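You operate a simulated robot arm through the tools that you are given. There is no shell and no other tool.

You are at the controls of a simulated robot arm. One attempt, no reset.

TASK
Put things in order on the folding table. At the end: the silver oil tin stands where the grey card tube stood; the green peg stands where the button pot stood; the button pot from the folding table stands where the silver oil tin stood; the grey card tube stands where the juice bottle stood; the juice bottle is on the blue yoghurt tub; whatever was shut is shut again. Leave all else as you found it, and nothing knocked over. Set down upright: juice bottle.

It is judged by the outcome, as a careful person would: the job done as asked, and still so three seconds after it is handed in. It fails if anything else is knocked over, pushed out of place, dropped, spilled or broken.

THE ROBOT
A 7-joint arm with a two-finger gripper, fixed in place. Base frame: the origin is on the floor under the middle of its stand, x ahead of it, y to its left, z up; the work surface is at about z = 880. Lengths are in mm, angles in rad, forces in N, time in s.
With the tool pointing down near the work surface it reaches from about 340 to 720 mm from the base axis. Its first joint turns from -1.152 to 1.152 rad. Payload 2.45 kg.
The TCP is the grasp point between the finger pads, 26 mm short of the fingertips. In the tool frame z runs along the fingers and y along their closing line. The gripper opens to 96 mm; its body begins 69 mm behind the TCP.
Orientation is told as [roll, pitch, yaw] about the base's x, y, z axes, in that order, counted from this pose: with the fingers straight down and closing along the base's y, the tool's x points along the base's -x, its y along +y and its z along -z.

THE INTERFACE
- The arm moves only by the tool servo_tool. Its argument "commands" is one flat list of numbers, 7 for each row, row after row: the shift along the base's x, y, z in units of 40 mm (1.0 is 40 mm), then the turn, a rotation vector about the base's x, y, z in units of 5 degrees (1.0 is 5 degrees), then the finger opening in m, from 0 to 0.096. In form: [tx, ty, tz, ax, ay, az, jaw, tx, ty, tz, ax, ay, az, jaw, ...]. A call has 1 to 20 rows; each row shifts and turns the commanded pose from where the row before left it. A call with a number of a shift or a turn outside -1 to 1 is refused whole. Each row takes 0.2 s and may step no farther than 50 mm and 0.15 rad from the row before; otherwise, or with a gripper value out of range, the whole call is refused. Where a pose cannot be reached the arm comes as near as it can. A force on the tool above 40 N (or 10 N above the force at the start of the call, whichever is more), or a blocked arm, ends the call early, and 0.2 s more pass. The fingers move at their own pace (about 50 mm/s each) and stop on an object; they squeeze with about 33 N. The grip force told is the motor's: it shows also when the fingers shut on nothing. Time passes only in rows, and 0.2 s behind the last, so rows that do not move let the fingers close. The reply holds the time, the measured pose of the TCP, the force on the tool along the base axes, the opening and the grip force, in the units named above and with some noise, with the torque about the TCP (base axes, N m) and any sound that the robot's microphone picked up.
- Cameras (640 x 400 px; columns grow to the right, rows downward): "scene" is fixed at [169.8, -394.3, 1421.3]; the picture's right is [0.73, -0.68, 0.00], its down [-0.40, -0.43, -0.81] and it looks along [0.55, 0.59, -0.59] (base axes); focal length 312 px, centre (320, 200). "wrist" rides on the gripper at [82, 3, -98] in the tool frame; the picture's right is [-0.04, 1.00, 0.00], its down [-0.73, -0.03, -0.68] and it looks along [-0.68, -0.03, 0.73] (tool axes); focal length 256 px, centre (320, 200). There is no depth. A picture from a camera that has moved, and an enlarged one, comes with that camera's place and axes in the base frame and with its lens.
- capture(camera): a new picture of that camera. The clock stands still meanwhile.
- close_up(camera, box): a new picture of the part [left, top, right, bottom] of that camera's present view, enlarged. The clock stands still meanwhile.
- close_job(): hands the job in; it is judged then, once.

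Places have to be worked out from the pictures, the camera data and where the tool is seen. Open the gripper and draw the arm clear of the work before you hand the job in, unless the task says otherwise.

The tools are called after "Request:" by a JSON object that holds its "op" and its "data". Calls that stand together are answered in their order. servo_tool: Moves the arm, as the interface text tells. Its arguments: {"type":"object","properties":{"commands":{"type":"array"}},"required":["commands"]} The other tools are called the same way: capture (camera) takes a picture; close_up (camera, box) takes an enlarged picture of a part of a camera's view; close_job () hands the job in.

At the start:

```text
t: 0.0
position: [458.4, -134.2, 1235.0]
ee_rot: [-0.001, 0.0, 0.0]
ft_force: [-0.4, 0.7, 0.7]
ft_torque: [0.03, 0.01, -0.02]
width: 96.2
grasp_force: 0.2
```

scene: 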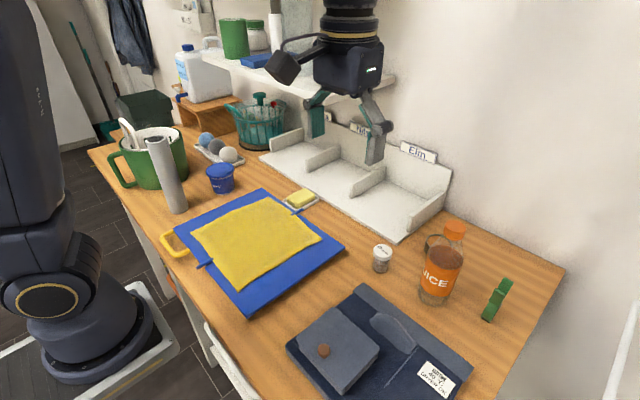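
wrist: 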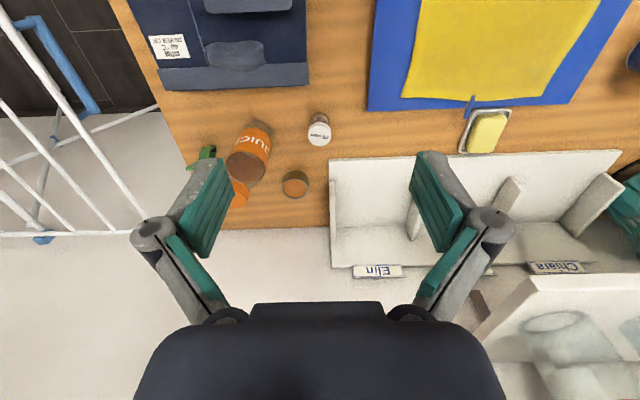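

I'll begin by looking closely at the scene to identify each object before moving.

Request:
{"op": "close_up", "data": {"camera": "scene", "box": [340, 200, 560, 340]}}

Request:
{"op": "close_up", "data": {"camera": "scene", "box": [90, 80, 330, 230]}}

Request:
{"op": "close_up", "data": {"camera": "scene", "box": [160, 0, 400, 150]}}

Request:
{"op": "close_up", "data": {"camera": "wrist", "box": [120, 80, 380, 240]}}

Request:
{"op": "close_up", "data": {"camera": "scene", "box": [270, 270, 490, 400]}}

```text
2.86 times, centred on (450, 270) of scene
camera zoom: at [169.8, -394.3, 1421.3], right [0.73, -0.68, 0.0], down [-0.4, -0.43, -0.81], along [0.55, 0.59, -0.59], focal length 893 px, centre (-51, 0)
```

zoom: 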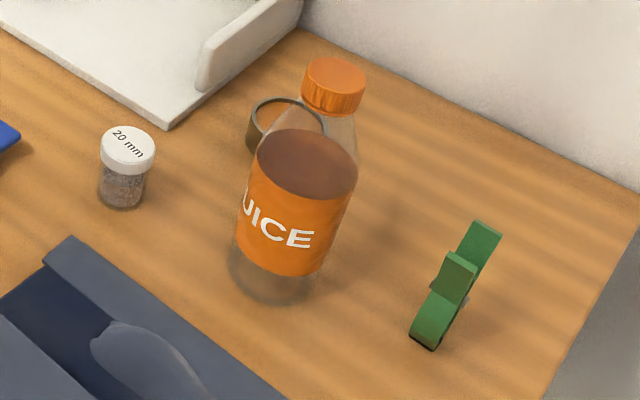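

```text
2.67 times, centred on (210, 155) of scene
camera zoom: at [169.8, -394.3, 1421.3], right [0.73, -0.68, 0.0], down [-0.4, -0.43, -0.81], along [0.55, 0.59, -0.59], focal length 833 px, centre (613, 320)
```

zoom: 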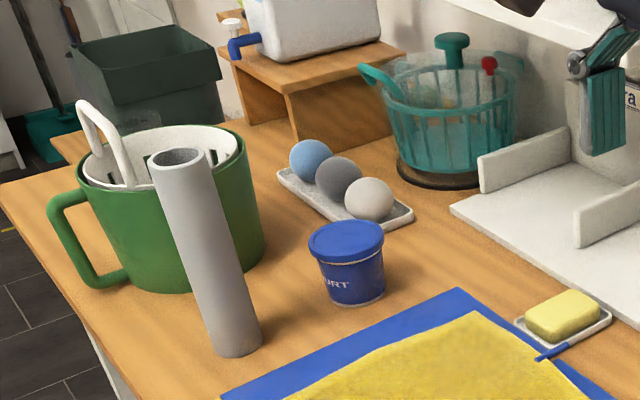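

```text
2.67 times, centred on (280, 75) of scene
camera zoom: at [169.8, -394.3, 1421.3], right [0.73, -0.68, 0.0], down [-0.4, -0.43, -0.81], along [0.55, 0.59, -0.59], focal length 833 px, centre (427, 533)
```

zoom: 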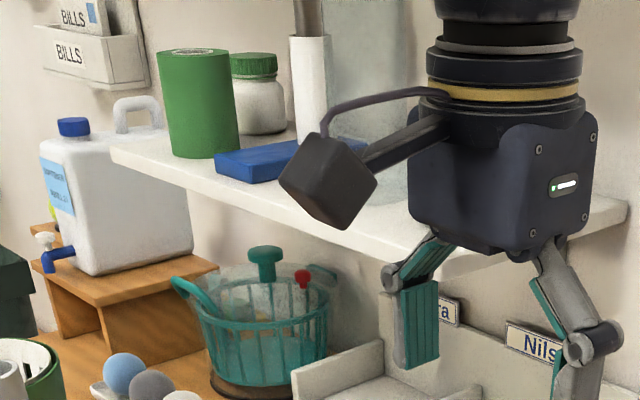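

```text
2.46 times, centred on (250, 160) of wrist
camera zoom: at [378.6, -131.2, 1333.6], right [0.04, 1.0, 0.0], down [0.73, -0.03, 0.68], along [0.68, -0.03, -0.73], focal length 630 px, centre (492, 298)
```

zoom: 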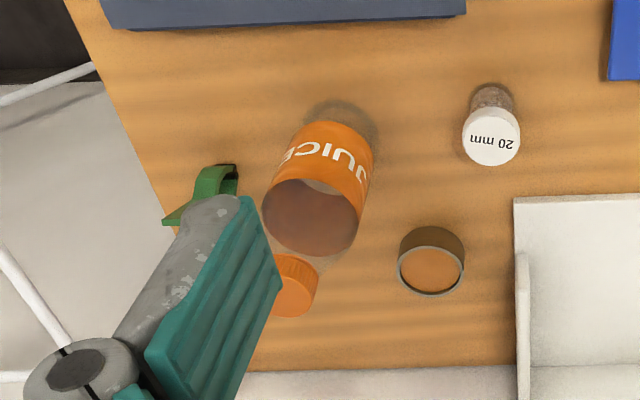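

```text
2.91 times, centred on (380, 335) of scene
camera zoom: at [169.8, -394.3, 1421.3], right [0.73, -0.68, 0.0], down [-0.4, -0.43, -0.81], along [0.55, 0.59, -0.59], focal length 909 px, centre (146, -193)
```

zoom: 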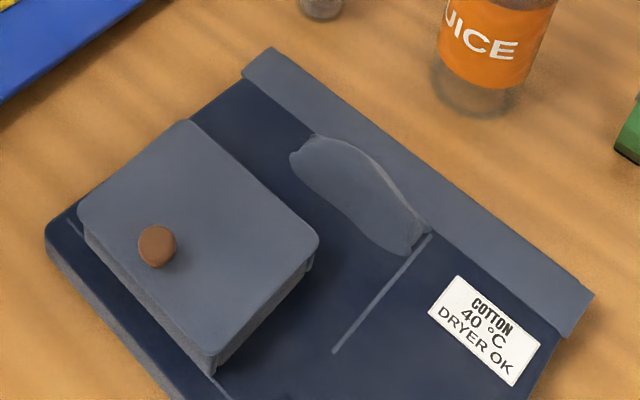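

I need to identify the ring-like item behind the bottle, and search for other candidates for the tin, so I take stronger close-ups.

Request:
{"op": "close_up", "data": {"camera": "scene", "box": [410, 215, 480, 310]}}

Request:
{"op": "close_up", "data": {"camera": "wrist", "box": [255, 100, 345, 210]}}

Request:
{"op": "close_up", "data": {"camera": "scene", "box": [100, 100, 250, 220]}}

Request:
{"op": "close_up", "data": {"camera": "scene", "box": [225, 85, 305, 155]}}

Request:
{"op": "close_up", "data": {"camera": "wrist", "box": [120, 0, 320, 100]}}

Request:
{"op": "close_up", "data": {"camera": "scene", "box": [200, 10, 300, 75]}}

```text
4.21 times, centred on (445, 262) of scene
camera zoom: at [169.8, -394.3, 1421.3], right [0.73, -0.68, 0.0], down [-0.4, -0.43, -0.81], along [0.55, 0.59, -0.59], focal length 1316 px, centre (-206, -63)
```

zoom: 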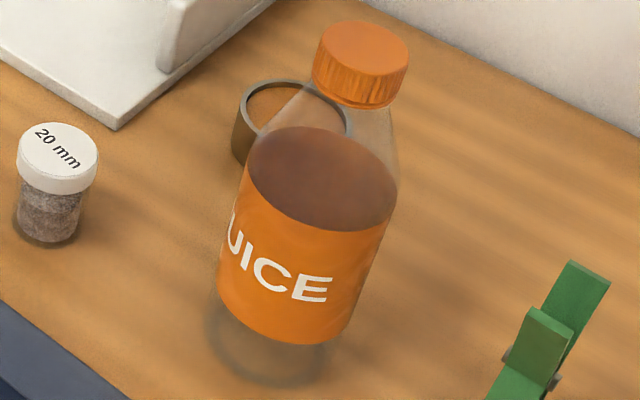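

```text
3.64 times, centred on (300, 155) of wrist
camera zoom: at [378.6, -131.2, 1333.6], right [0.04, 1.0, 0.0], down [0.73, -0.03, 0.68], along [0.68, -0.03, -0.73], focal length 931 px, centre (393, 364)
```

zoom: 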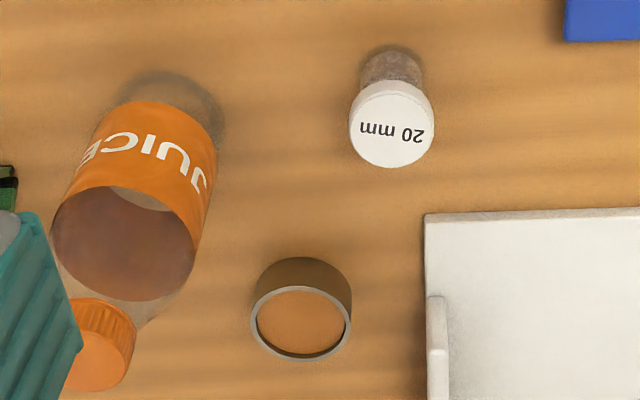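

```text
3.33 times, centred on (175, 160) of scene
camera zoom: at [169.8, -394.3, 1421.3], right [0.73, -0.68, 0.0], down [-0.4, -0.43, -0.81], along [0.55, 0.59, -0.59], focal length 1042 px, centre (803, 333)
```

zoom: 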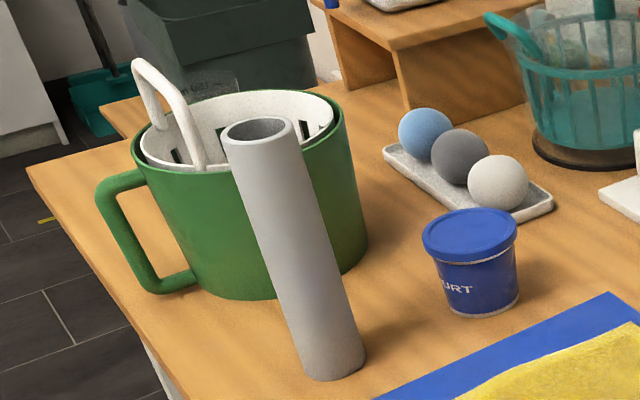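

```text
5.71 times, centred on (265, 120) of scene
camera zoom: at [169.8, -394.3, 1421.3], right [0.73, -0.68, 0.0], down [-0.4, -0.43, -0.81], along [0.55, 0.59, -0.59], focal length 1785 px, centre (634, 657)
```

zoom: 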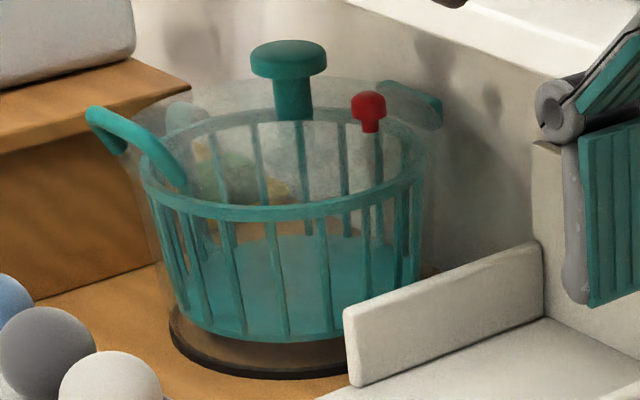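

```text
3.20 times, centred on (220, 50) of wrist
camera zoom: at [378.6, -131.2, 1333.6], right [0.04, 1.0, 0.0], down [0.73, -0.03, 0.68], along [0.68, -0.03, -0.73], focal length 819 px, centre (640, 680)
```

zoom: 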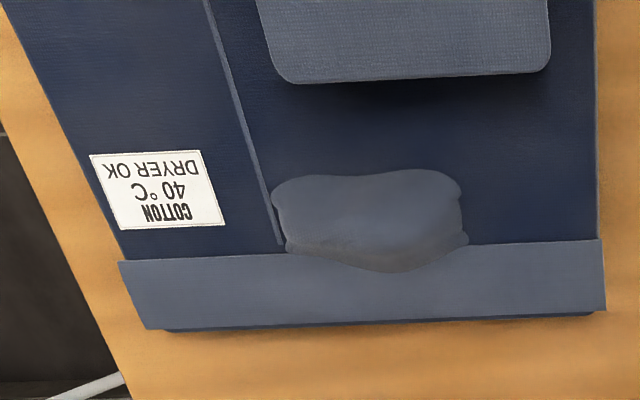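

```text
6.15 times, centred on (250, 42) of scene
camera zoom: at [169.8, -394.3, 1421.3], right [0.73, -0.68, 0.0], down [-0.4, -0.43, -0.81], along [0.55, 0.59, -0.59], focal length 1923 px, centre (751, 1169)
```

zoom: 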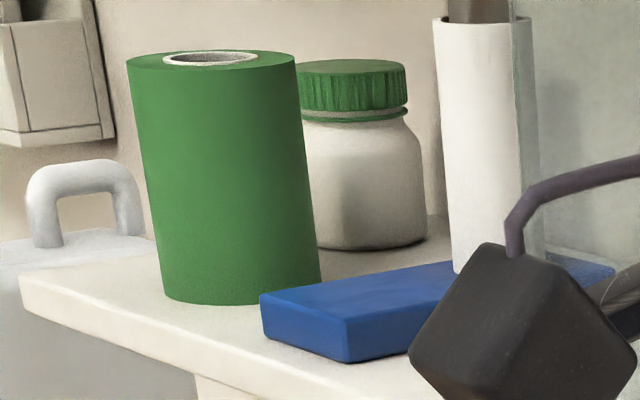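

The capped jar marked "20 mm" looks like the button pot, and the low metal-rimmed round thing behind the bottle at about (735,-205) is probably the oil tin. I'll move high over the table and turn left to survey the rest with the wrist camera.

Request:
{"op": "servo_tool", "data": {"commands": [-0.16, 0.65, 0, 0, 0, 1, 0.096, -0.16, 0.65, 0, 0, 0, 1, 0.096, -0.16, 0.65, 0, 0, 0, 1, 0.096, -0.16, 0.65, 0, 0, 0, 1, 0.096, -0.16, 0.65, 0, 0, 0, 1, 0.096, -0.16, 0.65, 0, 0, 0, 1, 0.096, -0.16, 0.65, 0, 0, 0, 1, 0.096, -0.16, 0.65, 0, 0, 0, 1, 0.096, -0.16, 0.65, 0, 0, 0, 1, 0.096]}}

Request:
{"op": "capture", "data": {"camera": "wrist"}}

Request:
{"op": "capture", "data": {"camera": "scene"}}

```text
t: 2.0
position: [401.6, 100.3, 1237.0]
ee_rot: [0.0, -0.001, 0.786]
ft_force: [0.6, 0.5, 0.1]
ft_torque: [-0.02, 0.02, -0.01]
width: 95.8
grasp_force: 0.1
```

```text
taken
camera wrist: at [342.7, 44.7, 1333.9], right [-0.68, 0.73, 0.0], down [0.54, 0.5, 0.68], along [0.5, 0.46, -0.73], focal length 256 px, centre (320, 200)
```

wrist: 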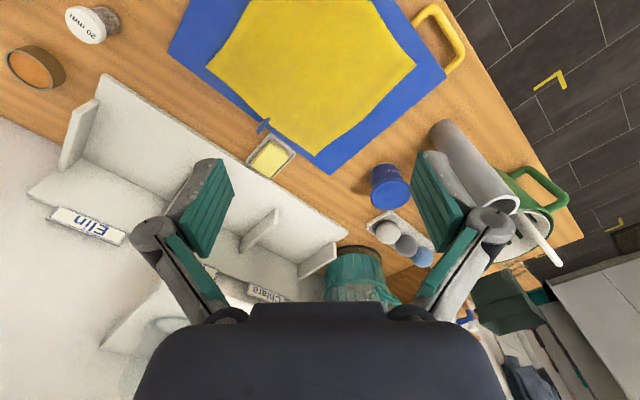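

```text
taken
```

scene: 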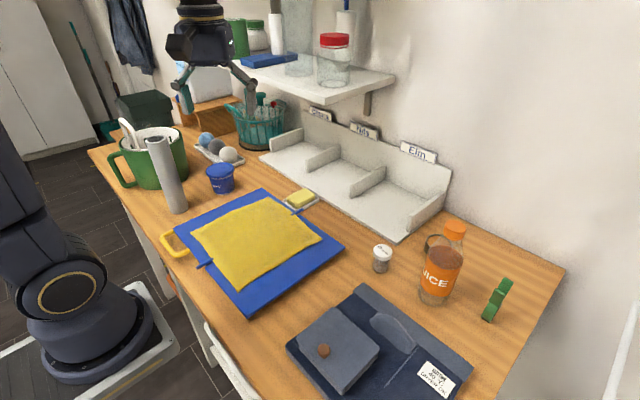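

The shelf is now unobstructed in the scene view; I'll enlarge it along with the wrist view.

Request:
{"op": "close_up", "data": {"camera": "scene", "box": [220, 0, 400, 120]}}

Request:
{"op": "close_up", "data": {"camera": "wrist", "box": [330, 90, 620, 320]}}

Request:
{"op": "close_up", "data": {"camera": "wrist", "box": [0, 0, 160, 110]}}

Request:
{"op": "close_up", "data": {"camera": "scene", "box": [400, 210, 540, 330]}}

```text
3.33 times, centred on (310, 60) of scene
camera zoom: at [169.7, -394.3, 1421.3], right [0.73, -0.68, 0.0], down [-0.4, -0.43, -0.81], along [0.55, 0.59, -0.59], focal length 1042 px, centre (353, 667)
```

zoom: 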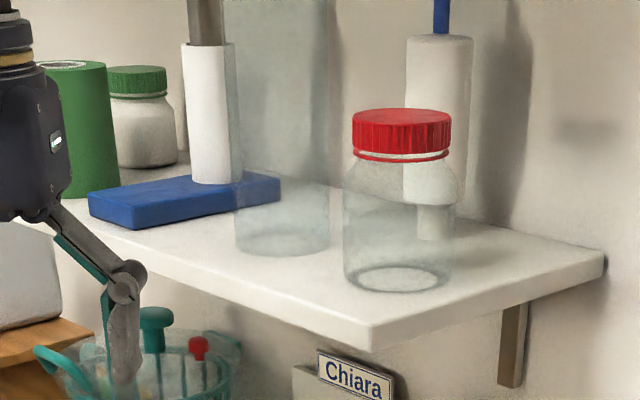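

```text
1.74 times, centred on (475, 205) of wrist
camera zoom: at [342.7, 44.7, 1333.9], right [-0.68, 0.73, 0.0], down [0.54, 0.5, 0.68], along [0.5, 0.46, -0.73], focal length 445 px, centre (50, 191)
```

zoom: 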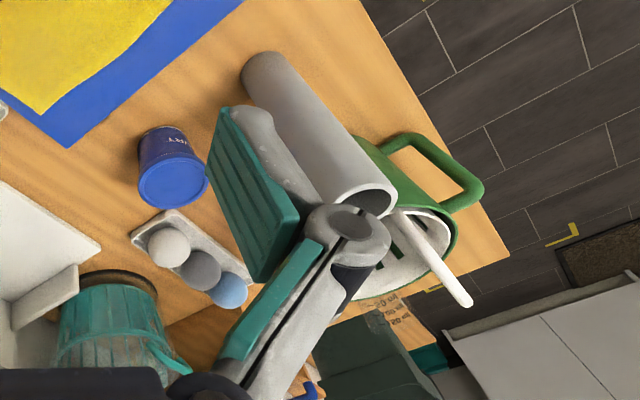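

```text
3.64 times, centred on (80, 55) of wrist
camera zoom: at [342.7, 44.7, 1333.9], right [-0.68, 0.73, 0.0], down [0.54, 0.5, 0.68], along [0.5, 0.46, -0.73], focal length 931 px, centre (1193, 727)
```

zoom: 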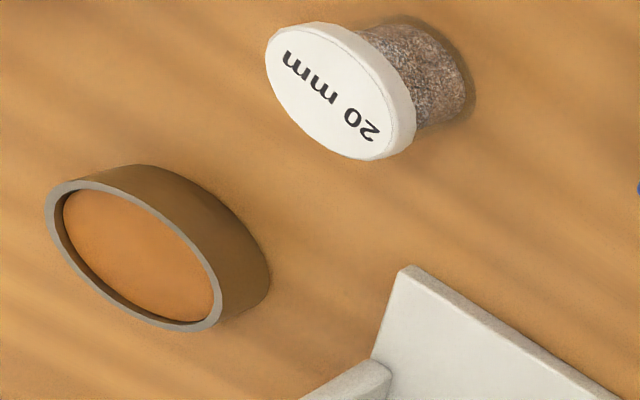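

```text
3.33 times, centred on (470, 270) of scene
camera zoom: at [169.7, -394.3, 1421.3], right [0.73, -0.68, 0.0], down [-0.4, -0.43, -0.81], along [0.55, 0.59, -0.59], focal length 1042 px, centre (-180, -33)
```

zoom: 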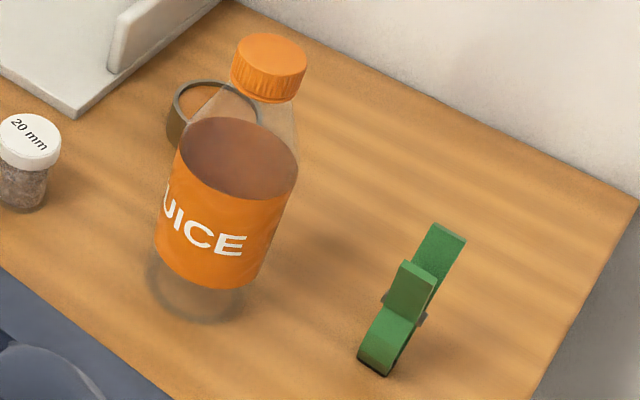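

Tube, tub, and bucket are clear of each other, and the shelf holds a red-lidded jar etc. that I should stay away from. Next I go to a closer view over the bottle, tin, pot and peg, aligned radially (yaw ≈ -15°).

Request:
{"op": "servo_tool", "data": {"commands": [0.246, -0.583, -0.181, 0, 0, -1, 0.096, 0.246, -0.583, -0.181, 0, 0, -1, 0.096, 0.246, -0.583, -0.181, 0, 0, -1, 0.096, 0.246, -0.583, -0.181, 0, 0, -1, 0.096, 0.246, -0.583, -0.181, 0, 0, -1, 0.096, 0.246, -0.583, -0.181, 0, 0, -1, 0.096, 0.246, -0.583, -0.181, 0, 0, -1, 0.096, 0.246, -0.583, -0.181, 0, 0, -1, 0.096, 0.246, -0.583, -0.181, 0, 0, -1, 0.096, 0.246, -0.583, -0.181, 0, 0, -1, 0.096, 0.246, -0.583, -0.181, 0, 0, -1, 0.096, 0.246, -0.583, -0.181, 0, 0, -1, 0.096]}}

Request:
{"op": "capture", "data": {"camera": "wrist"}}

Request:
{"op": "capture", "data": {"camera": "scene"}}

```text
t: 4.6
position: [517.5, -178.8, 1148.6]
ee_rot: [0.0, -0.001, -0.263]
ft_force: [0.6, 0.1, -0.1]
ft_torque: [0.01, 0.01, 0.01]
width: 95.8
grasp_force: 0.0
```

```text
taken
camera wrist: at [442.2, -155.9, 1246.7], right [0.3, 0.95, 0.0], down [0.7, -0.22, 0.68], along [0.65, -0.2, -0.73], focal length 256 px, centre (320, 200)
```

wrist: 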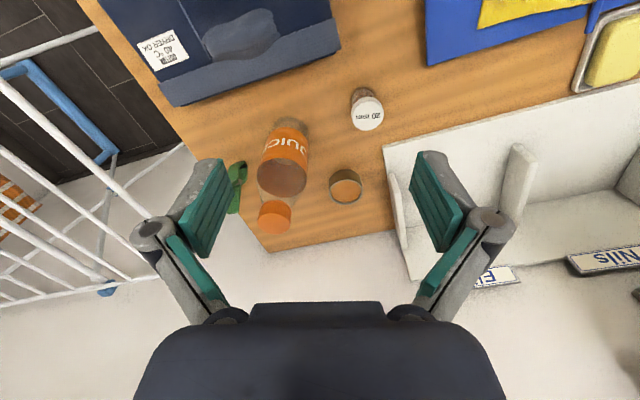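

```text
taken
```

scene: 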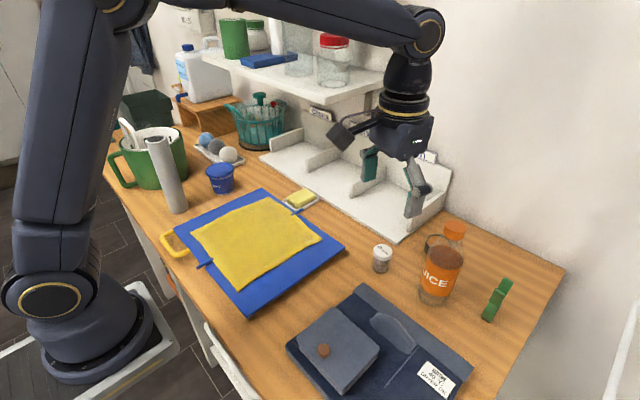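

Both views agree on positions; now an enlarged wrist picture for precise measurement of the bottle, tin, pot and peg.

Request:
{"op": "close_up", "data": {"camera": "wrist", "box": [220, 75, 420, 255]}}

Request:
{"op": "close_up", "data": {"camera": "scene", "box": [465, 265, 530, 335]}}

Request:
{"op": "close_up", "data": {"camera": "scene", "box": [355, 215, 475, 315]}}

```text
2.22 times, centred on (320, 165) of wrist
camera zoom: at [442.2, -155.9, 1246.7], right [0.3, 0.95, 0.0], down [0.7, -0.22, 0.68], along [0.65, -0.2, -0.73], focal length 569 px, centre (320, 278)
```

zoom: 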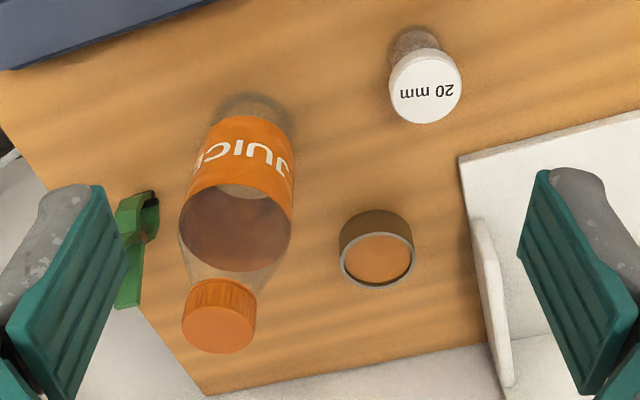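

```text
5.71 times, centred on (498, 300) of scene
camera zoom: at [169.8, -394.3, 1421.3], right [0.73, -0.68, 0.0], down [-0.4, -0.43, -0.81], along [0.55, 0.59, -0.59], focal length 1785 px, centre (-694, -371)
```

zoom: 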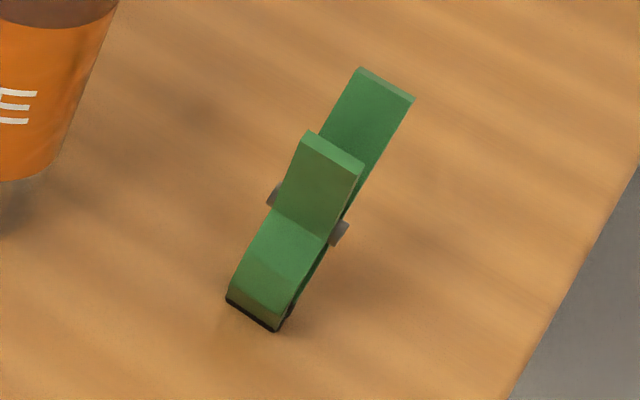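

```text
4.00 times, centred on (415, 265) of scene
camera zoom: at [169.8, -394.3, 1421.3], right [0.73, -0.68, 0.0], down [-0.4, -0.43, -0.81], along [0.55, 0.59, -0.59], focal length 1250 px, centre (-60, -60)
```

zoom: 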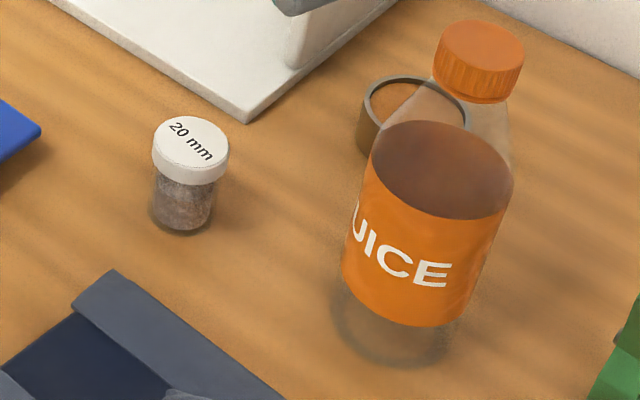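

Triangulating from both cameras: bottle ≈ (618,-260) h≈189 Ø≈68, tin ≈ (735,-200) h≈29 Ø≈59, pot ≈ (594,-139) h≈57 Ø≈41, peg ≈ (651,-357) h≈90. I'll first take the bottle with a 60° outward-tilted tool; now I yaw and tilt to a pre-grasp pose short of it.

Request:
{"op": "servo_tool", "data": {"commands": [0, 0, 0, 0, 0, -0.773, 0.096, 0, 0, 0, 0, 0, -0.773, 0.096, -0.039, -0.064, -0.226, -0.3875, -0.9218, 0, 0.096, -0.039, -0.064, -0.226, -0.3875, -0.9218, 0, 0.096, -0.039, -0.064, -0.226, -0.3875, -0.9218, 0, 0.096, -0.039, -0.064, -0.226, -0.3875, -0.9218, 0, 0.096, -0.039, -0.064, -0.226, -0.3875, -0.9218, 0, 0.096, -0.039, -0.064, -0.226, -0.3875, -0.9218, 0, 0.096, -0.039, -0.064, -0.226, -0.3875, -0.9218, 0, 0.096, -0.039, -0.064, -0.226, -0.3875, -0.9218, 0, 0.096, -0.039, -0.064, -0.226, -0.3875, -0.9218, 0, 0.096, -0.039, -0.064, -0.226, -0.3875, -0.9218, 0, 0.096, -0.039, -0.064, -0.226, -0.3875, -0.9218, 0, 0.096, -0.039, -0.064, -0.226, -0.3875, -0.9218, 0, 0.096]}}

Request:
{"op": "capture", "data": {"camera": "wrist"}}

Request:
{"op": "capture", "data": {"camera": "scene"}}

```text
t: 7.6
position: [498.1, -210.6, 1040.1]
ee_rot: [-0.003, -1.047, -0.397]
ft_force: [0.3, 0.2, -0.1]
ft_torque: [0.02, -0.01, 0.02]
width: 96.0
grasp_force: 0.1
```

```text
taken
camera wrist: at [386.0, -158.8, 1018.9], right [0.4, 0.91, 0.03], down [-0.22, 0.06, 0.97], along [0.89, -0.4, 0.22], focal length 256 px, centre (320, 200)
```

wrist: 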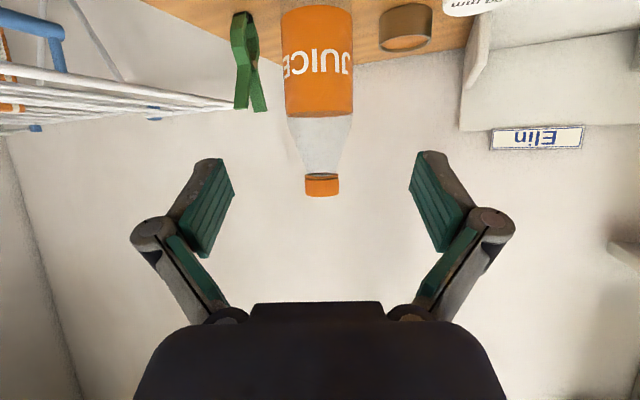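

```text
taken
```

scene: 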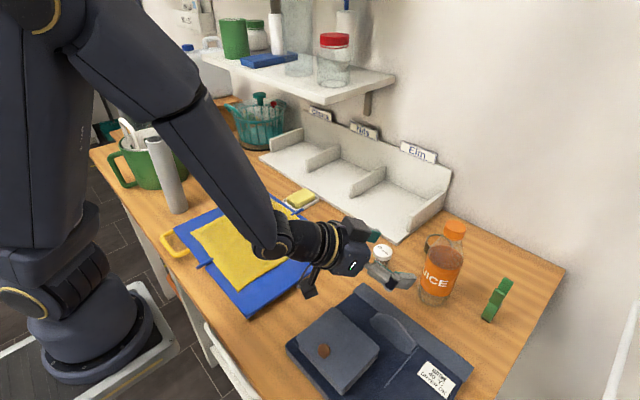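

The bottle is centred between the fingers' approach line (predicted offset ~1 mm). I advance along the tool axis to put the pads around the bottle body at about 80 mm height.

Request:
{"op": "servo_tool", "data": {"commands": [0.368, -0.152, -0.25, 0, 0, 0, 0.096, 0.368, -0.152, -0.25, 0, 0, 0, 0.096, 0.368, -0.152, -0.25, 0, 0, 0, 0.096, 0.368, -0.152, -0.25, 0, 0, 0, 0.096, 0.368, -0.152, -0.25, 0, 0, 0, 0.096, 0.368, -0.152, -0.25, 0, 0, 0, 0.096, 0.368, -0.152, -0.25, 0, 0, 0, 0.096, 0.368, -0.152, -0.25, 0, 0, 0, 0.096]}}

Request:
{"op": "capture", "data": {"camera": "wrist"}}

Request:
{"op": "close_up", "data": {"camera": "scene", "box": [340, 200, 540, 330]}}

```text
t: 9.4
position: [617.7, -258.6, 959.5]
ee_rot: [-0.005, -1.047, -0.395]
ft_force: [0.9, -0.5, 1.3]
ft_torque: [-0.02, 0.01, -0.02]
width: 96.1
grasp_force: 0.1
```

```text
taken
camera wrist: at [504.6, -208.2, 939.5], right [0.41, 0.91, 0.03], down [-0.22, 0.06, 0.97], along [0.89, -0.4, 0.22], focal length 256 px, centre (320, 200)
```

wrist: 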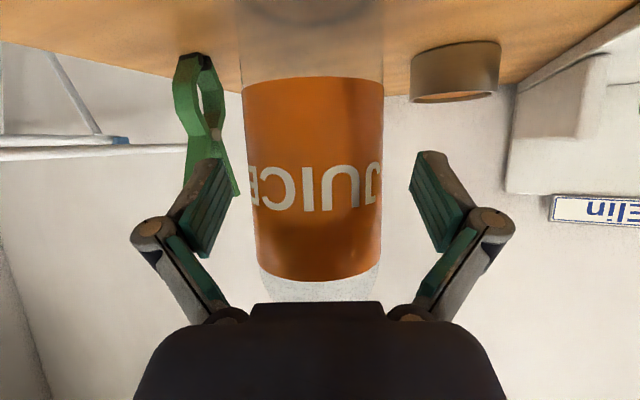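

```text
3.08 times, centred on (440, 265) of scene
camera zoom: at [169.8, -394.3, 1421.3], right [0.73, -0.68, 0.0], down [-0.4, -0.43, -0.81], along [0.55, 0.59, -0.59], focal length 961 px, centre (-49, 0)
```

zoom: 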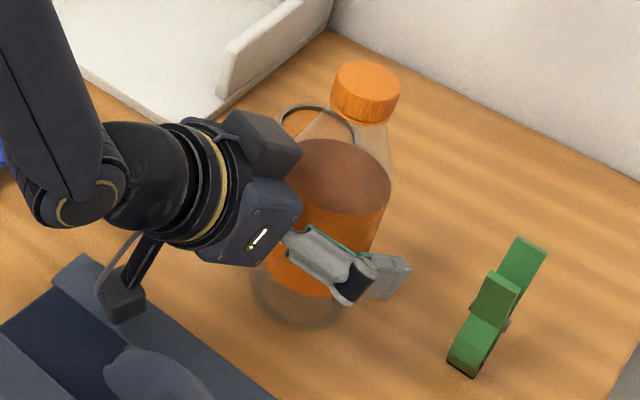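

Bottle body is between the pads and clear of peg and tin. I close the fingers and wait for the grip to settle.

Request:
{"op": "servo_tool", "data": {"commands": [0, 0, 0, 0, 0, 0, 0.04, 0, 0, 0, 0, 0, 0, 0.04, 0, 0, 0, 0, 0, 0, 0.04, 0, 0, 0, 0, 0, 0, 0.04, 0, 0, 0, 0, 0, 0, 0.04]}}

Request:
{"op": "capture", "data": {"camera": "wrist"}}

```text
t: 10.6
position: [617.1, -259.8, 960.8]
ee_rot: [-0.004, -1.048, -0.393]
ft_force: [0.1, -0.4, 0.9]
ft_torque: [0.01, 0.02, 0.02]
width: 59.0
grasp_force: 33.0
```

```text
taken
camera wrist: at [504.3, -208.1, 939.6], right [0.41, 0.91, 0.03], down [-0.22, 0.06, 0.97], along [0.89, -0.4, 0.22], focal length 256 px, centre (320, 200)
```

wrist: 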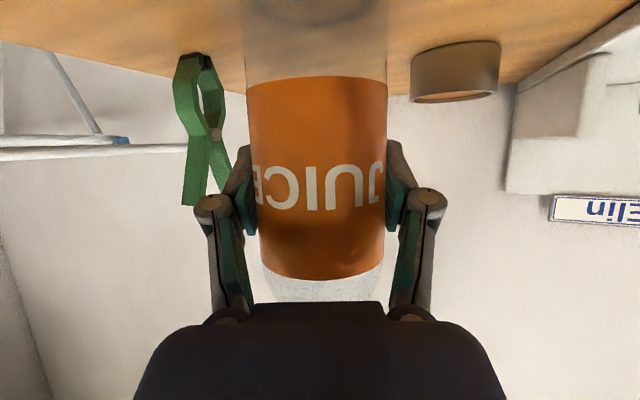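

The grip reads 33 N at 59 mm width, so the bottle is held. I lift it straight up 120 mm, gently at first.

Request:
{"op": "servo_tool", "data": {"commands": [0, 0, 0.2, 0, 0, 0, 0.04, 0, 0, 0.4, 0, 0, 0, 0.04, 0, 0, 0.6, 0, 0, 0, 0.04, 0, 0, 0.6, 0, 0, 0, 0.04, 0, 0, 0.6, 0, 0, 0, 0.04, 0, 0, 0.4, 0, 0, 0, 0.04, 0, 0, 0.2, 0, 0, 0, 0.04]}}

Request:
{"op": "capture", "data": {"camera": "scene"}}

```text
t: 12.2
position: [616.6, -260.5, 1082.7]
ee_rot: [-0.002, -1.048, -0.395]
ft_force: [-0.9, -0.3, -1.5]
ft_torque: [0.03, 0.01, -0.01]
width: 59.0
grasp_force: 32.6
```

```text
taken
```

scene: 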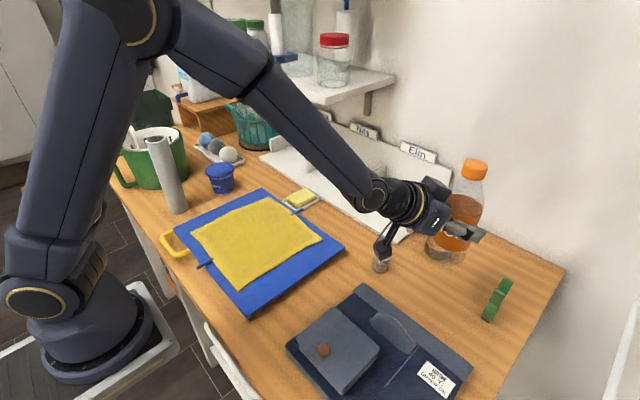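

The bottle is off the table and hangs steady. I retract it radially inward to ~540 mm, keeping clear of the pigeonhole and shelf.

Request:
{"op": "servo_tool", "data": {"commands": [-0.25, 0.105, 0, 0, 0, 0, 0.04, -0.5, 0.21, 0, 0, 0, 0, 0.04, -0.6, 0.252, 0, 0, 0, 0, 0.04, -0.6, 0.252, 0, 0, 0, 0, 0.04, -0.55, 0.231, 0, 0, 0, 0, 0.04, -0.35, 0.147, 0, 0, 0, 0, 0.04, -0.17, 0.071, 0, 0, 0, 0, 0.04]}}

Request:
{"op": "capture", "data": {"camera": "scene"}}

```text
t: 13.8
position: [495.4, -209.8, 1080.6]
ee_rot: [-0.002, -1.048, -0.396]
ft_force: [0.2, 0.5, 0.0]
ft_torque: [0.0, 0.0, 0.02]
width: 58.8
grasp_force: 33.3
```

```text
taken
```

scene: 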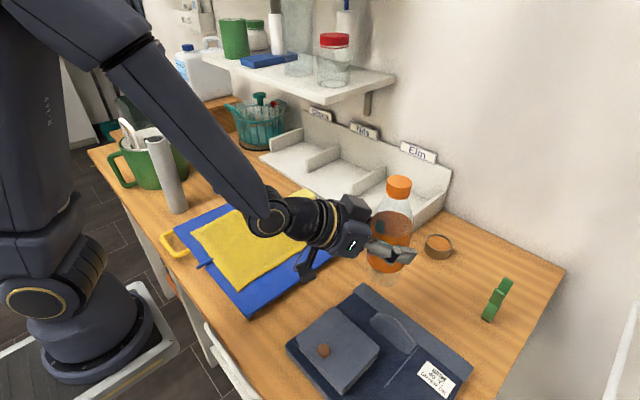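

Bottle held upright at radius ~538. Next the slow arc about the base to the tub's bearing (≈38°), keeping the bottle upright.

Request:
{"op": "servo_tool", "data": {"commands": [0.2614, 0.6663, 0, 0, 0, 0.609, 0.04, 0.2255, 0.6792, 0, 0, 0, 0.609, 0.04, 0.1891, 0.6903, 0, 0, 0, 0.609, 0.04, 0.1522, 0.6993, 0, 0, 0, 0.609, 0.04, 0.1148, 0.7065, 0, 0, 0, 0.609, 0.04, 0.0771, 0.7115, 0, 0, 0, 0.609, 0.04, 0.0392, 0.7146, 0, 0, 0, 0.609, 0.04, 0.0011, 0.7157, 0, 0, 0, 0.609, 0.04, -0.037, 0.7148, 0, 0, 0, 0.609, 0.04, -0.0749, 0.7118, 0, 0, 0, 0.609, 0.04, -0.1126, 0.7068, 0, 0, 0, 0.609, 0.04, -0.15, 0.6998, 0, 0, 0, 0.609, 0.04, -0.187, 0.6908, 0, 0, 0, 0.609, 0.04, -0.2234, 0.6799, 0, 0, 0, 0.609, 0.04, -0.2593, 0.6671, 0, 0, 0, 0.609, 0.04, -0.2944, 0.6524, 0, 0, 0, 0.609, 0.04, -0.3287, 0.6358, 0, 0, 0, 0.609, 0.04, -0.3619, 0.6174, 0, 0, 0, 0.609, 0.04, -0.3943, 0.5973, 0, 0, 0, 0.609, 0.04, -0.4255, 0.5755, 0, 0, 0, 0.609, 0.04]}}

Request:
{"op": "capture", "data": {"camera": "wrist"}}

Request:
{"op": "capture", "data": {"camera": "scene"}}

```text
t: 18.0
position: [424.5, 332.3, 1080.9]
ee_rot: [-0.003, -1.047, 0.667]
ft_force: [-0.4, 0.5, -0.2]
ft_torque: [0.06, -0.02, 0.0]
width: 59.0
grasp_force: 33.2
```

```text
taken
camera wrist: at [324.4, 257.2, 1059.5], right [-0.6, 0.8, 0.03], down [-0.16, -0.16, 0.97], along [0.78, 0.58, 0.22], focal length 256 px, centre (320, 200)
```

wrist: 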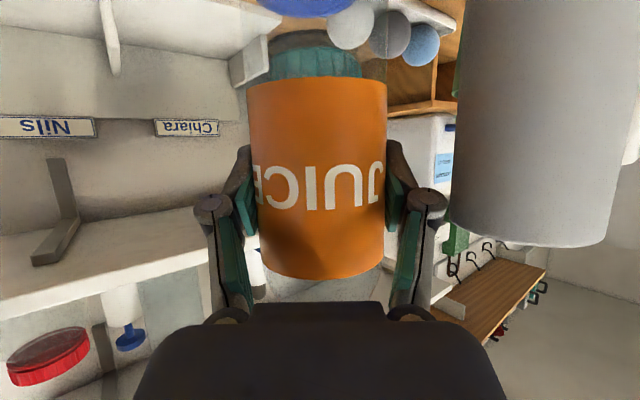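

```text
taken
```

scene: 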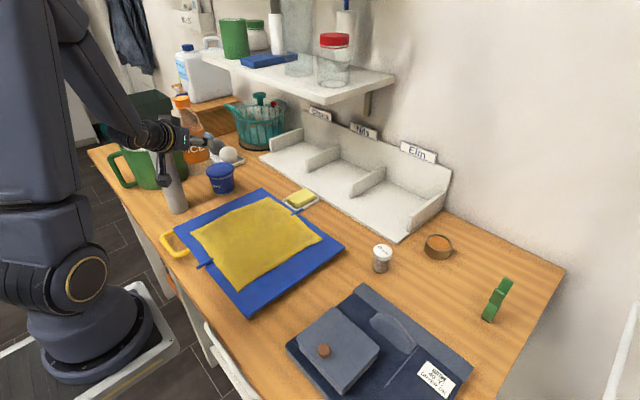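

The bottle arrives upright but the gripper is only a few mm from the card tube (tube top ≈ z 1093), so I'll back off sideways from it first. Before that, I check the tube and tub in close-up.

Request:
{"op": "close_up", "data": {"camera": "scene", "box": [130, 85, 260, 220]}}

Request:
{"op": "close_up", "data": {"camera": "scene", "box": [200, 150, 250, 205]}}

```text
2.96 times, centred on (195, 152) of scene
camera zoom: at [169.8, -394.3, 1421.3], right [0.73, -0.68, 0.0], down [-0.4, -0.43, -0.81], along [0.55, 0.59, -0.59], focal length 926 px, centre (690, 341)
```

zoom: 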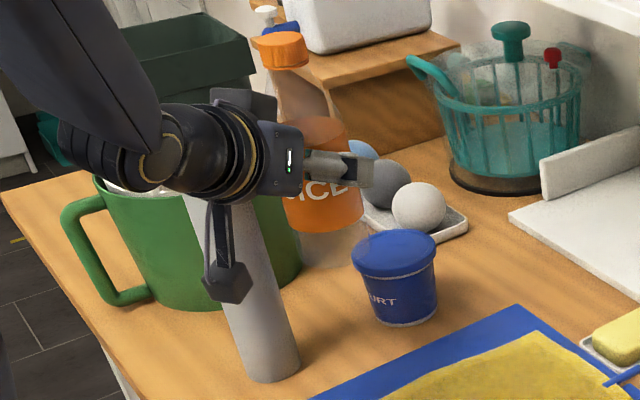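

```text
7.27 times, centred on (225, 178) of scene
camera zoom: at [169.8, -394.3, 1421.3], right [0.73, -0.68, 0.0], down [-0.4, -0.43, -0.81], along [0.55, 0.59, -0.59], focal length 2272 px, centre (1011, 364)
```

zoom: 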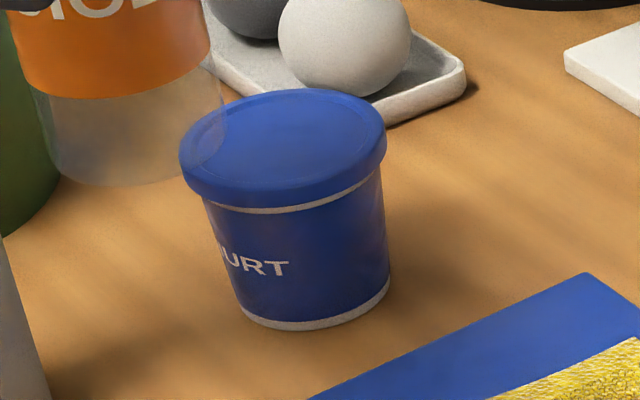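

The tube is untouched and upright; tub measured at ≈ (497,386), top z ≈ 948–953. I shift away from the tube, yaw the tool +12° for more clearance, and then move over the tub.

Request:
{"op": "servo_tool", "data": {"commands": [0.2, -0.25, 0, 0, 0, 0, 0.04, 0.2, -0.25, 0, 0, 0, 0, 0.04, 0, 0, 0, 0, 0, 0.8, 0.04, 0, 0, 0, 0, 0, 0.8, 0.04, 0, 0, 0, 0, 0, 0.8, 0.04, 0.2, 0.26, 0, 0, 0, 0, 0.04, 0.35, 0.46, 0, 0, 0, 0, 0.04, 0.35, 0.46, 0, 0, 0, 0, 0.04, 0.3, 0.39, 0, 0, 0, 0, 0.04, 0.2125, 0.2725, 0, 0, 0, 0, 0.04]}}

Request:
{"op": "close_up", "data": {"camera": "scene", "box": [130, 70, 290, 220]}}

Request:
{"op": "capture", "data": {"camera": "wrist"}}

```text
t: 20.2
position: [497.8, 386.7, 1080.7]
ee_rot: [-0.003, -1.049, 0.874]
ft_force: [0.1, -0.3, 0.9]
ft_torque: [0.0, -0.03, 0.01]
width: 58.9
grasp_force: 33.0
```

```text
2.67 times, centred on (210, 145) of scene
camera zoom: at [169.8, -394.3, 1421.3], right [0.73, -0.68, 0.0], down [-0.4, -0.43, -0.81], along [0.55, 0.59, -0.59], focal length 833 px, centre (613, 347)
```

zoom: 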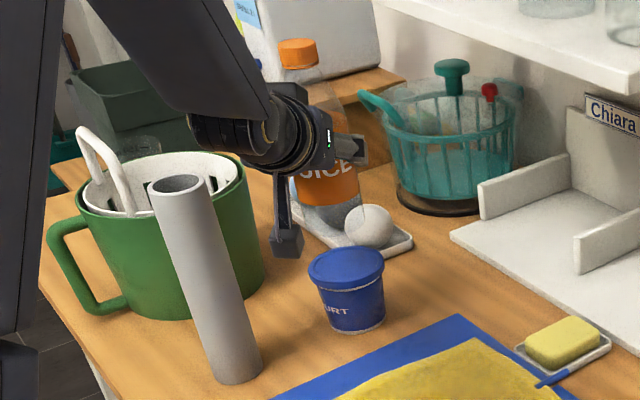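

```text
taken
camera wrist: at [415.2, 291.5, 1059.3], right [-0.75, 0.66, 0.03], down [-0.12, -0.19, 0.97], along [0.65, 0.73, 0.22], focal length 256 px, centre (320, 200)
```

wrist: 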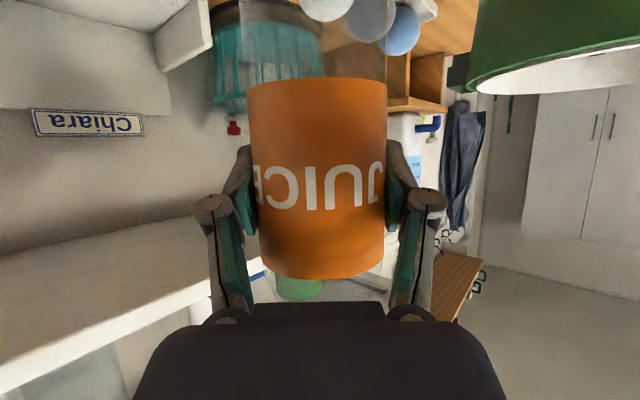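

The cap's position fits the bottle being over the tub; I zoom in to confirm where the bottle's transparent base is relative to the lid.

Request:
{"op": "close_up", "data": {"camera": "scene", "box": [190, 120, 260, 210]}}

```text
4.44 times, centred on (225, 165) of scene
camera zoom: at [169.8, -394.3, 1421.3], right [0.73, -0.68, 0.0], down [-0.4, -0.43, -0.81], along [0.55, 0.59, -0.59], focal length 1389 px, centre (742, 356)
```

zoom: 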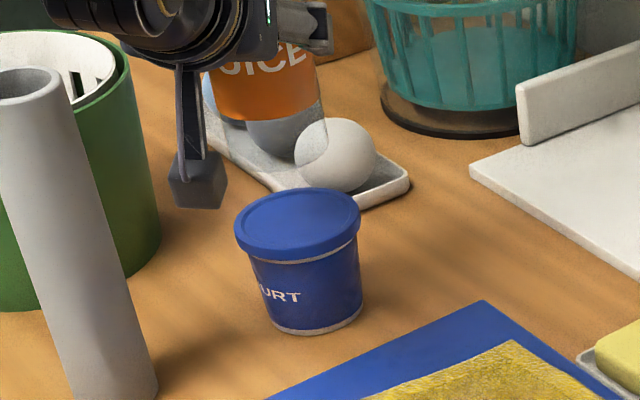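

Bottle base appears within ~3–4 mm of being centred over the lid. I lower 38 mm with a tiny sideways correction and check again before contact.

Request:
{"op": "servo_tool", "data": {"commands": [0.02, -0.02, -0.2, 0, 0, 0, 0.04, 0.02, -0.02, -0.25, 0, 0, 0, 0.04, 0, 0, -0.25, 0, 0, 0, 0.04, 0, 0, -0.15, 0, 0, 0, 0.04, 0, 0, -0.1, 0, 0, 0, 0.04]}}

Request:
{"op": "close_up", "data": {"camera": "scene", "box": [185, 120, 265, 220]}}

Request:
{"op": "capture", "data": {"camera": "wrist"}}

```text
t: 21.4
position: [498.2, 385.6, 1042.6]
ee_rot: [-0.002, -1.046, 0.875]
ft_force: [-0.8, -0.3, -0.3]
ft_torque: [-0.03, -0.01, 0.01]
width: 59.0
grasp_force: 32.9
```

```text
4.00 times, centred on (225, 170) of scene
camera zoom: at [169.8, -394.3, 1421.3], right [0.73, -0.68, 0.0], down [-0.4, -0.43, -0.81], along [0.55, 0.59, -0.59], focal length 1250 px, centre (700, 320)
```

zoom: 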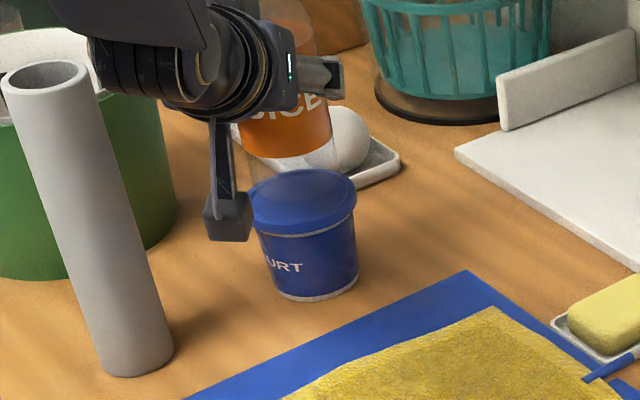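

```text
taken
camera wrist: at [417.1, 290.2, 1021.1], right [-0.75, 0.66, 0.03], down [-0.12, -0.19, 0.97], along [0.65, 0.73, 0.22], focal length 256 px, centre (320, 200)
```

wrist: 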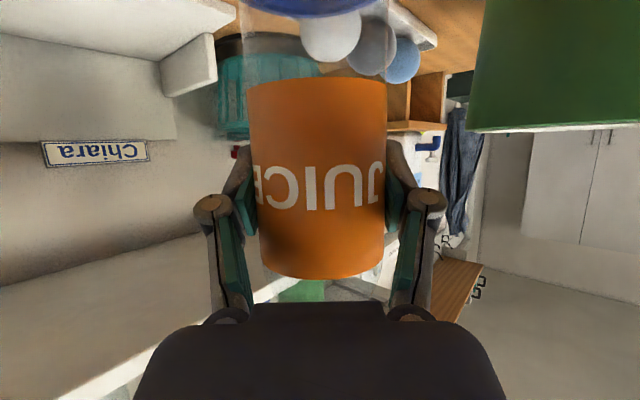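

Bottle's base now overlaps the lid in view; I enlarge strongly to judge centring and gap.

Request:
{"op": "close_up", "data": {"camera": "scene", "box": [205, 145, 245, 195]}}

Request:
{"op": "close_up", "data": {"camera": "wrist", "box": [220, 0, 420, 90]}}

```text
8.00 times, centred on (225, 170) of scene
camera zoom: at [169.8, -394.3, 1421.3], right [0.73, -0.68, 0.0], down [-0.4, -0.43, -0.81], along [0.55, 0.59, -0.59], focal length 2500 px, centre (1080, 440)
```

zoom: 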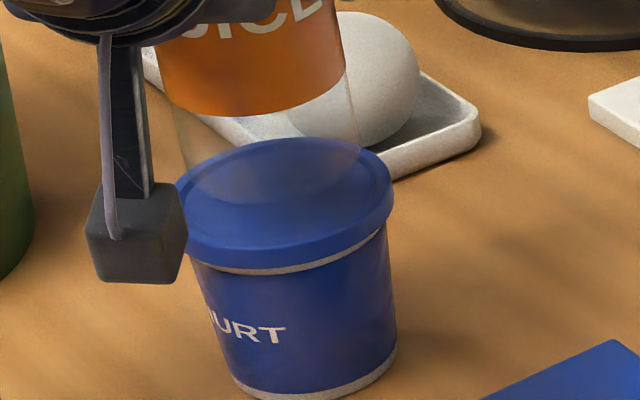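

```text
3.20 times, centred on (320, 45) of wrist
camera zoom: at [417.1, 290.2, 1021.1], right [-0.75, 0.66, 0.03], down [-0.12, -0.19, 0.97], along [0.65, 0.73, 0.22], focal length 819 px, centre (320, 696)
```

zoom: 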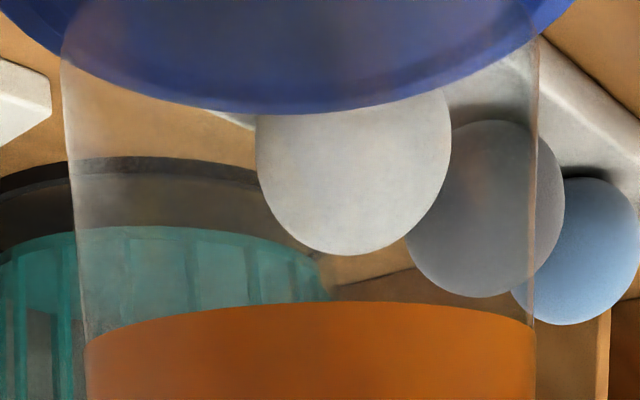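

The base projects within ~2 mm of the lid centre. I lower in small steps watching the vertical force for contact.

Request:
{"op": "servo_tool", "data": {"commands": [0, 0, -0.1, 0, 0, 0, 0.04, 0, 0, -0.075, 0, 0, 0, 0.04]}}

Request:
{"op": "servo_tool", "data": {"commands": [0, 0, -0.05, 0, 0, 0, 0.04]}}

Request:
{"op": "servo_tool", "data": {"commands": [0, 0, -0.05, 0, 0, 0, 0.04]}}

```text
t: 22.0
position: [498.5, 385.2, 1035.4]
ee_rot: [-0.003, -1.049, 0.876]
ft_force: [-1.0, -0.7, 4.0]
ft_torque: [-0.08, 0.13, -0.02]
width: 58.8
grasp_force: 33.7
```

```text
t: 22.4
position: [499.2, 385.5, 1035.9]
ee_rot: [-0.006, -1.053, 0.876]
ft_force: [-1.3, -2.7, 15.4]
ft_torque: [-0.28, 0.36, 0.04]
width: 58.8
grasp_force: 32.7
```

```text
t: 22.8
position: [498.8, 385.9, 1035.7]
ee_rot: [-0.007, -1.056, 0.877]
ft_force: [0.1, 1.0, 26.6]
ft_torque: [0.0, 0.01, 0.0]
width: 58.7
grasp_force: 33.0
```

Contact at TCP z ≈ 1035.5 (lid top ≈ 955). I relieve the pressing force, then check before opening.

Request:
{"op": "servo_tool", "data": {"commands": [0, 0, 0.085, 0, 0, 0, 0.04, 0, 0, 0, 0, 0, 0, 0.04]}}

Request:
{"op": "close_up", "data": {"camera": "scene", "box": [185, 80, 265, 200]}}

```text
t: 23.4
position: [499.4, 385.1, 1035.0]
ee_rot: [-0.004, -1.048, 0.875]
ft_force: [2.7, 1.5, 15.1]
ft_torque: [0.37, -0.35, 0.01]
width: 58.8
grasp_force: 33.1
```

```text
3.33 times, centred on (225, 140) of scene
camera zoom: at [169.6, -394.5, 1421.3], right [0.73, -0.68, 0.0], down [-0.4, -0.43, -0.81], along [0.55, 0.59, -0.59], focal length 1042 px, centre (637, 400)
```

zoom: 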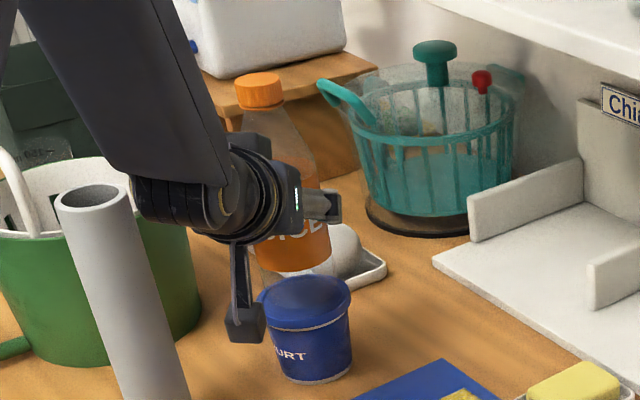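

Still ~15 N of downward push; I raise another ~1.5 mm to near-zero load.

Request:
{"op": "servo_tool", "data": {"commands": [0, 0, 0.03, 0, 0, 0, 0.04, 0, 0, 0, 0, 0, 0, 0.04]}}

```text
t: 24.0
position: [497.8, 383.8, 1036.0]
ee_rot: [-0.003, -1.047, 0.874]
ft_force: [1.4, 1.7, 8.8]
ft_torque: [0.21, -0.19, -0.01]
width: 58.7
grasp_force: 32.7
```

Nearly unloaded; one more millimetre up and then I'll open the fingers.

Request:
{"op": "servo_tool", "data": {"commands": [0, 0, 0.03, 0, 0, 0, 0.04, 0, 0, 0, 0, 0, 0, 0.04]}}

```text
t: 24.6
position: [497.4, 384.2, 1036.6]
ee_rot: [0.001, -1.043, 0.874]
ft_force: [0.7, 0.1, -0.4]
ft_torque: [0.0, -0.02, 0.0]
width: 58.8
grasp_force: 33.0
```

Load is ~0, bottle resting. Opening the fingers.

Request:
{"op": "servo_tool", "data": {"commands": [0, 0, 0, 0, 0, 0, 0.066, 0, 0, 0, 0, 0, 0, 0.075, 0, 0, 0, 0, 0, 0, 0.094, 0, 0, 0, 0, 0, 0, 0.094]}}

Request:
{"op": "close_up", "data": {"camera": "scene", "box": [185, 80, 265, 200]}}

Request:
{"op": "capture", "data": {"camera": "wrist"}}

```text
t: 25.6
position: [498.3, 385.6, 1037.9]
ee_rot: [-0.001, -1.047, 0.875]
ft_force: [-0.2, 0.7, 0.2]
ft_torque: [0.02, -0.01, -0.02]
width: 94.1
grasp_force: 0.0
```

```text
3.33 times, centred on (225, 140) of scene
camera zoom: at [169.8, -394.3, 1421.3], right [0.73, -0.68, 0.0], down [-0.4, -0.43, -0.81], along [0.55, 0.59, -0.59], focal length 1042 px, centre (637, 400)
```

zoom: 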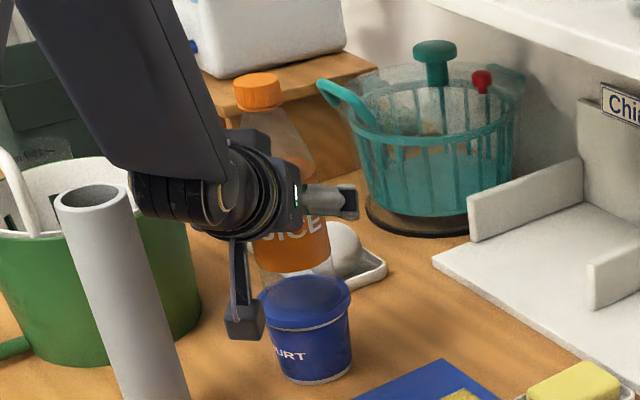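

```text
taken
camera wrist: at [416.9, 290.1, 1016.1], right [-0.75, 0.66, 0.03], down [-0.12, -0.19, 0.97], along [0.65, 0.73, 0.22], focal length 256 px, centre (320, 200)
```

wrist: 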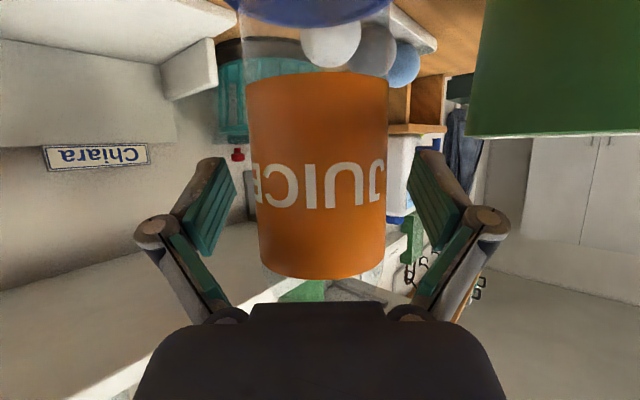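

The bottle stands on the lid unassisted. I back off 10–20 mm, then rise so the knuckles clear both the bottle's sides and the tube top, then retract inward.

Request:
{"op": "servo_tool", "data": {"commands": [-0.13, -0.155, 0, 0, 0, 0, 0.094, -0.13, -0.155, 0.2, 0, 0, 0, 0.094, -0.05, -0.06, 0.4, 0, 0, 0, 0.094, 0, 0, 0.5, 0, 0, 0, 0.094, 0, 0, 0.5, 0, 0, 0, 0.094, 0, 0, 0.5, 0, 0, 0, 0.094, -0.2, -0.24, 0.3, 0, 0, 0, 0.094, -0.4, -0.48, 0.2, 0, 0, 0, 0.094, -0.5, -0.6, 0, 0, 0, 0, 0.094, -0.5, -0.6, 0, 0, 0, 0, 0.094, -0.4, -0.48, 0, 0, 0, 0, 0.094]}}

Request:
{"op": "capture", "data": {"camera": "scene"}}

Request:
{"op": "capture", "data": {"camera": "wrist"}}

```text
t: 28.0
position: [406.8, 273.7, 1141.5]
ee_rot: [0.0, -1.047, 0.873]
ft_force: [0.6, -0.3, 0.8]
ft_torque: [-0.01, 0.01, 0.02]
width: 93.9
grasp_force: 0.0
```

```text
taken
```

scene: 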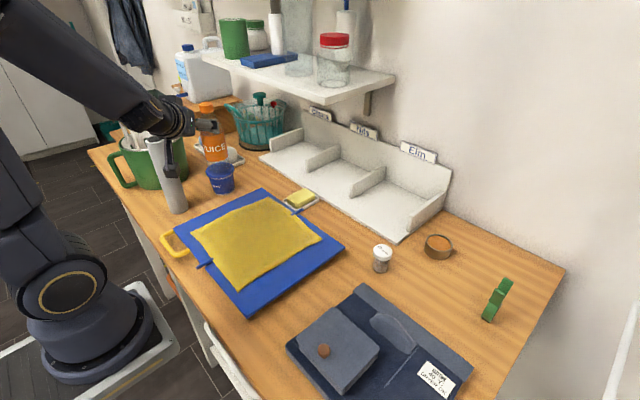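

```text
taken
camera wrist: at [324.3, 178.6, 1119.0], right [-0.75, 0.66, 0.03], down [-0.12, -0.19, 0.97], along [0.65, 0.73, 0.22], focal length 256 px, centre (320, 200)
```

wrist: 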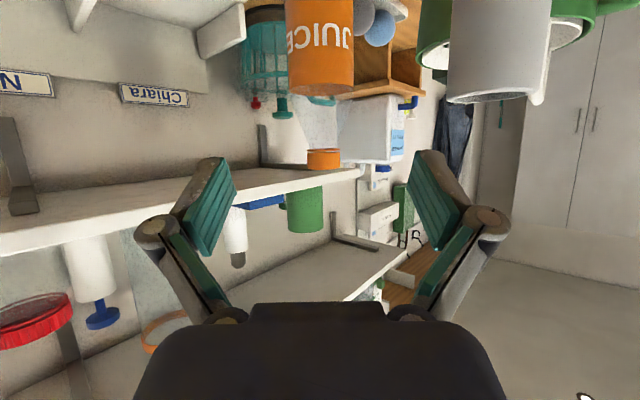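

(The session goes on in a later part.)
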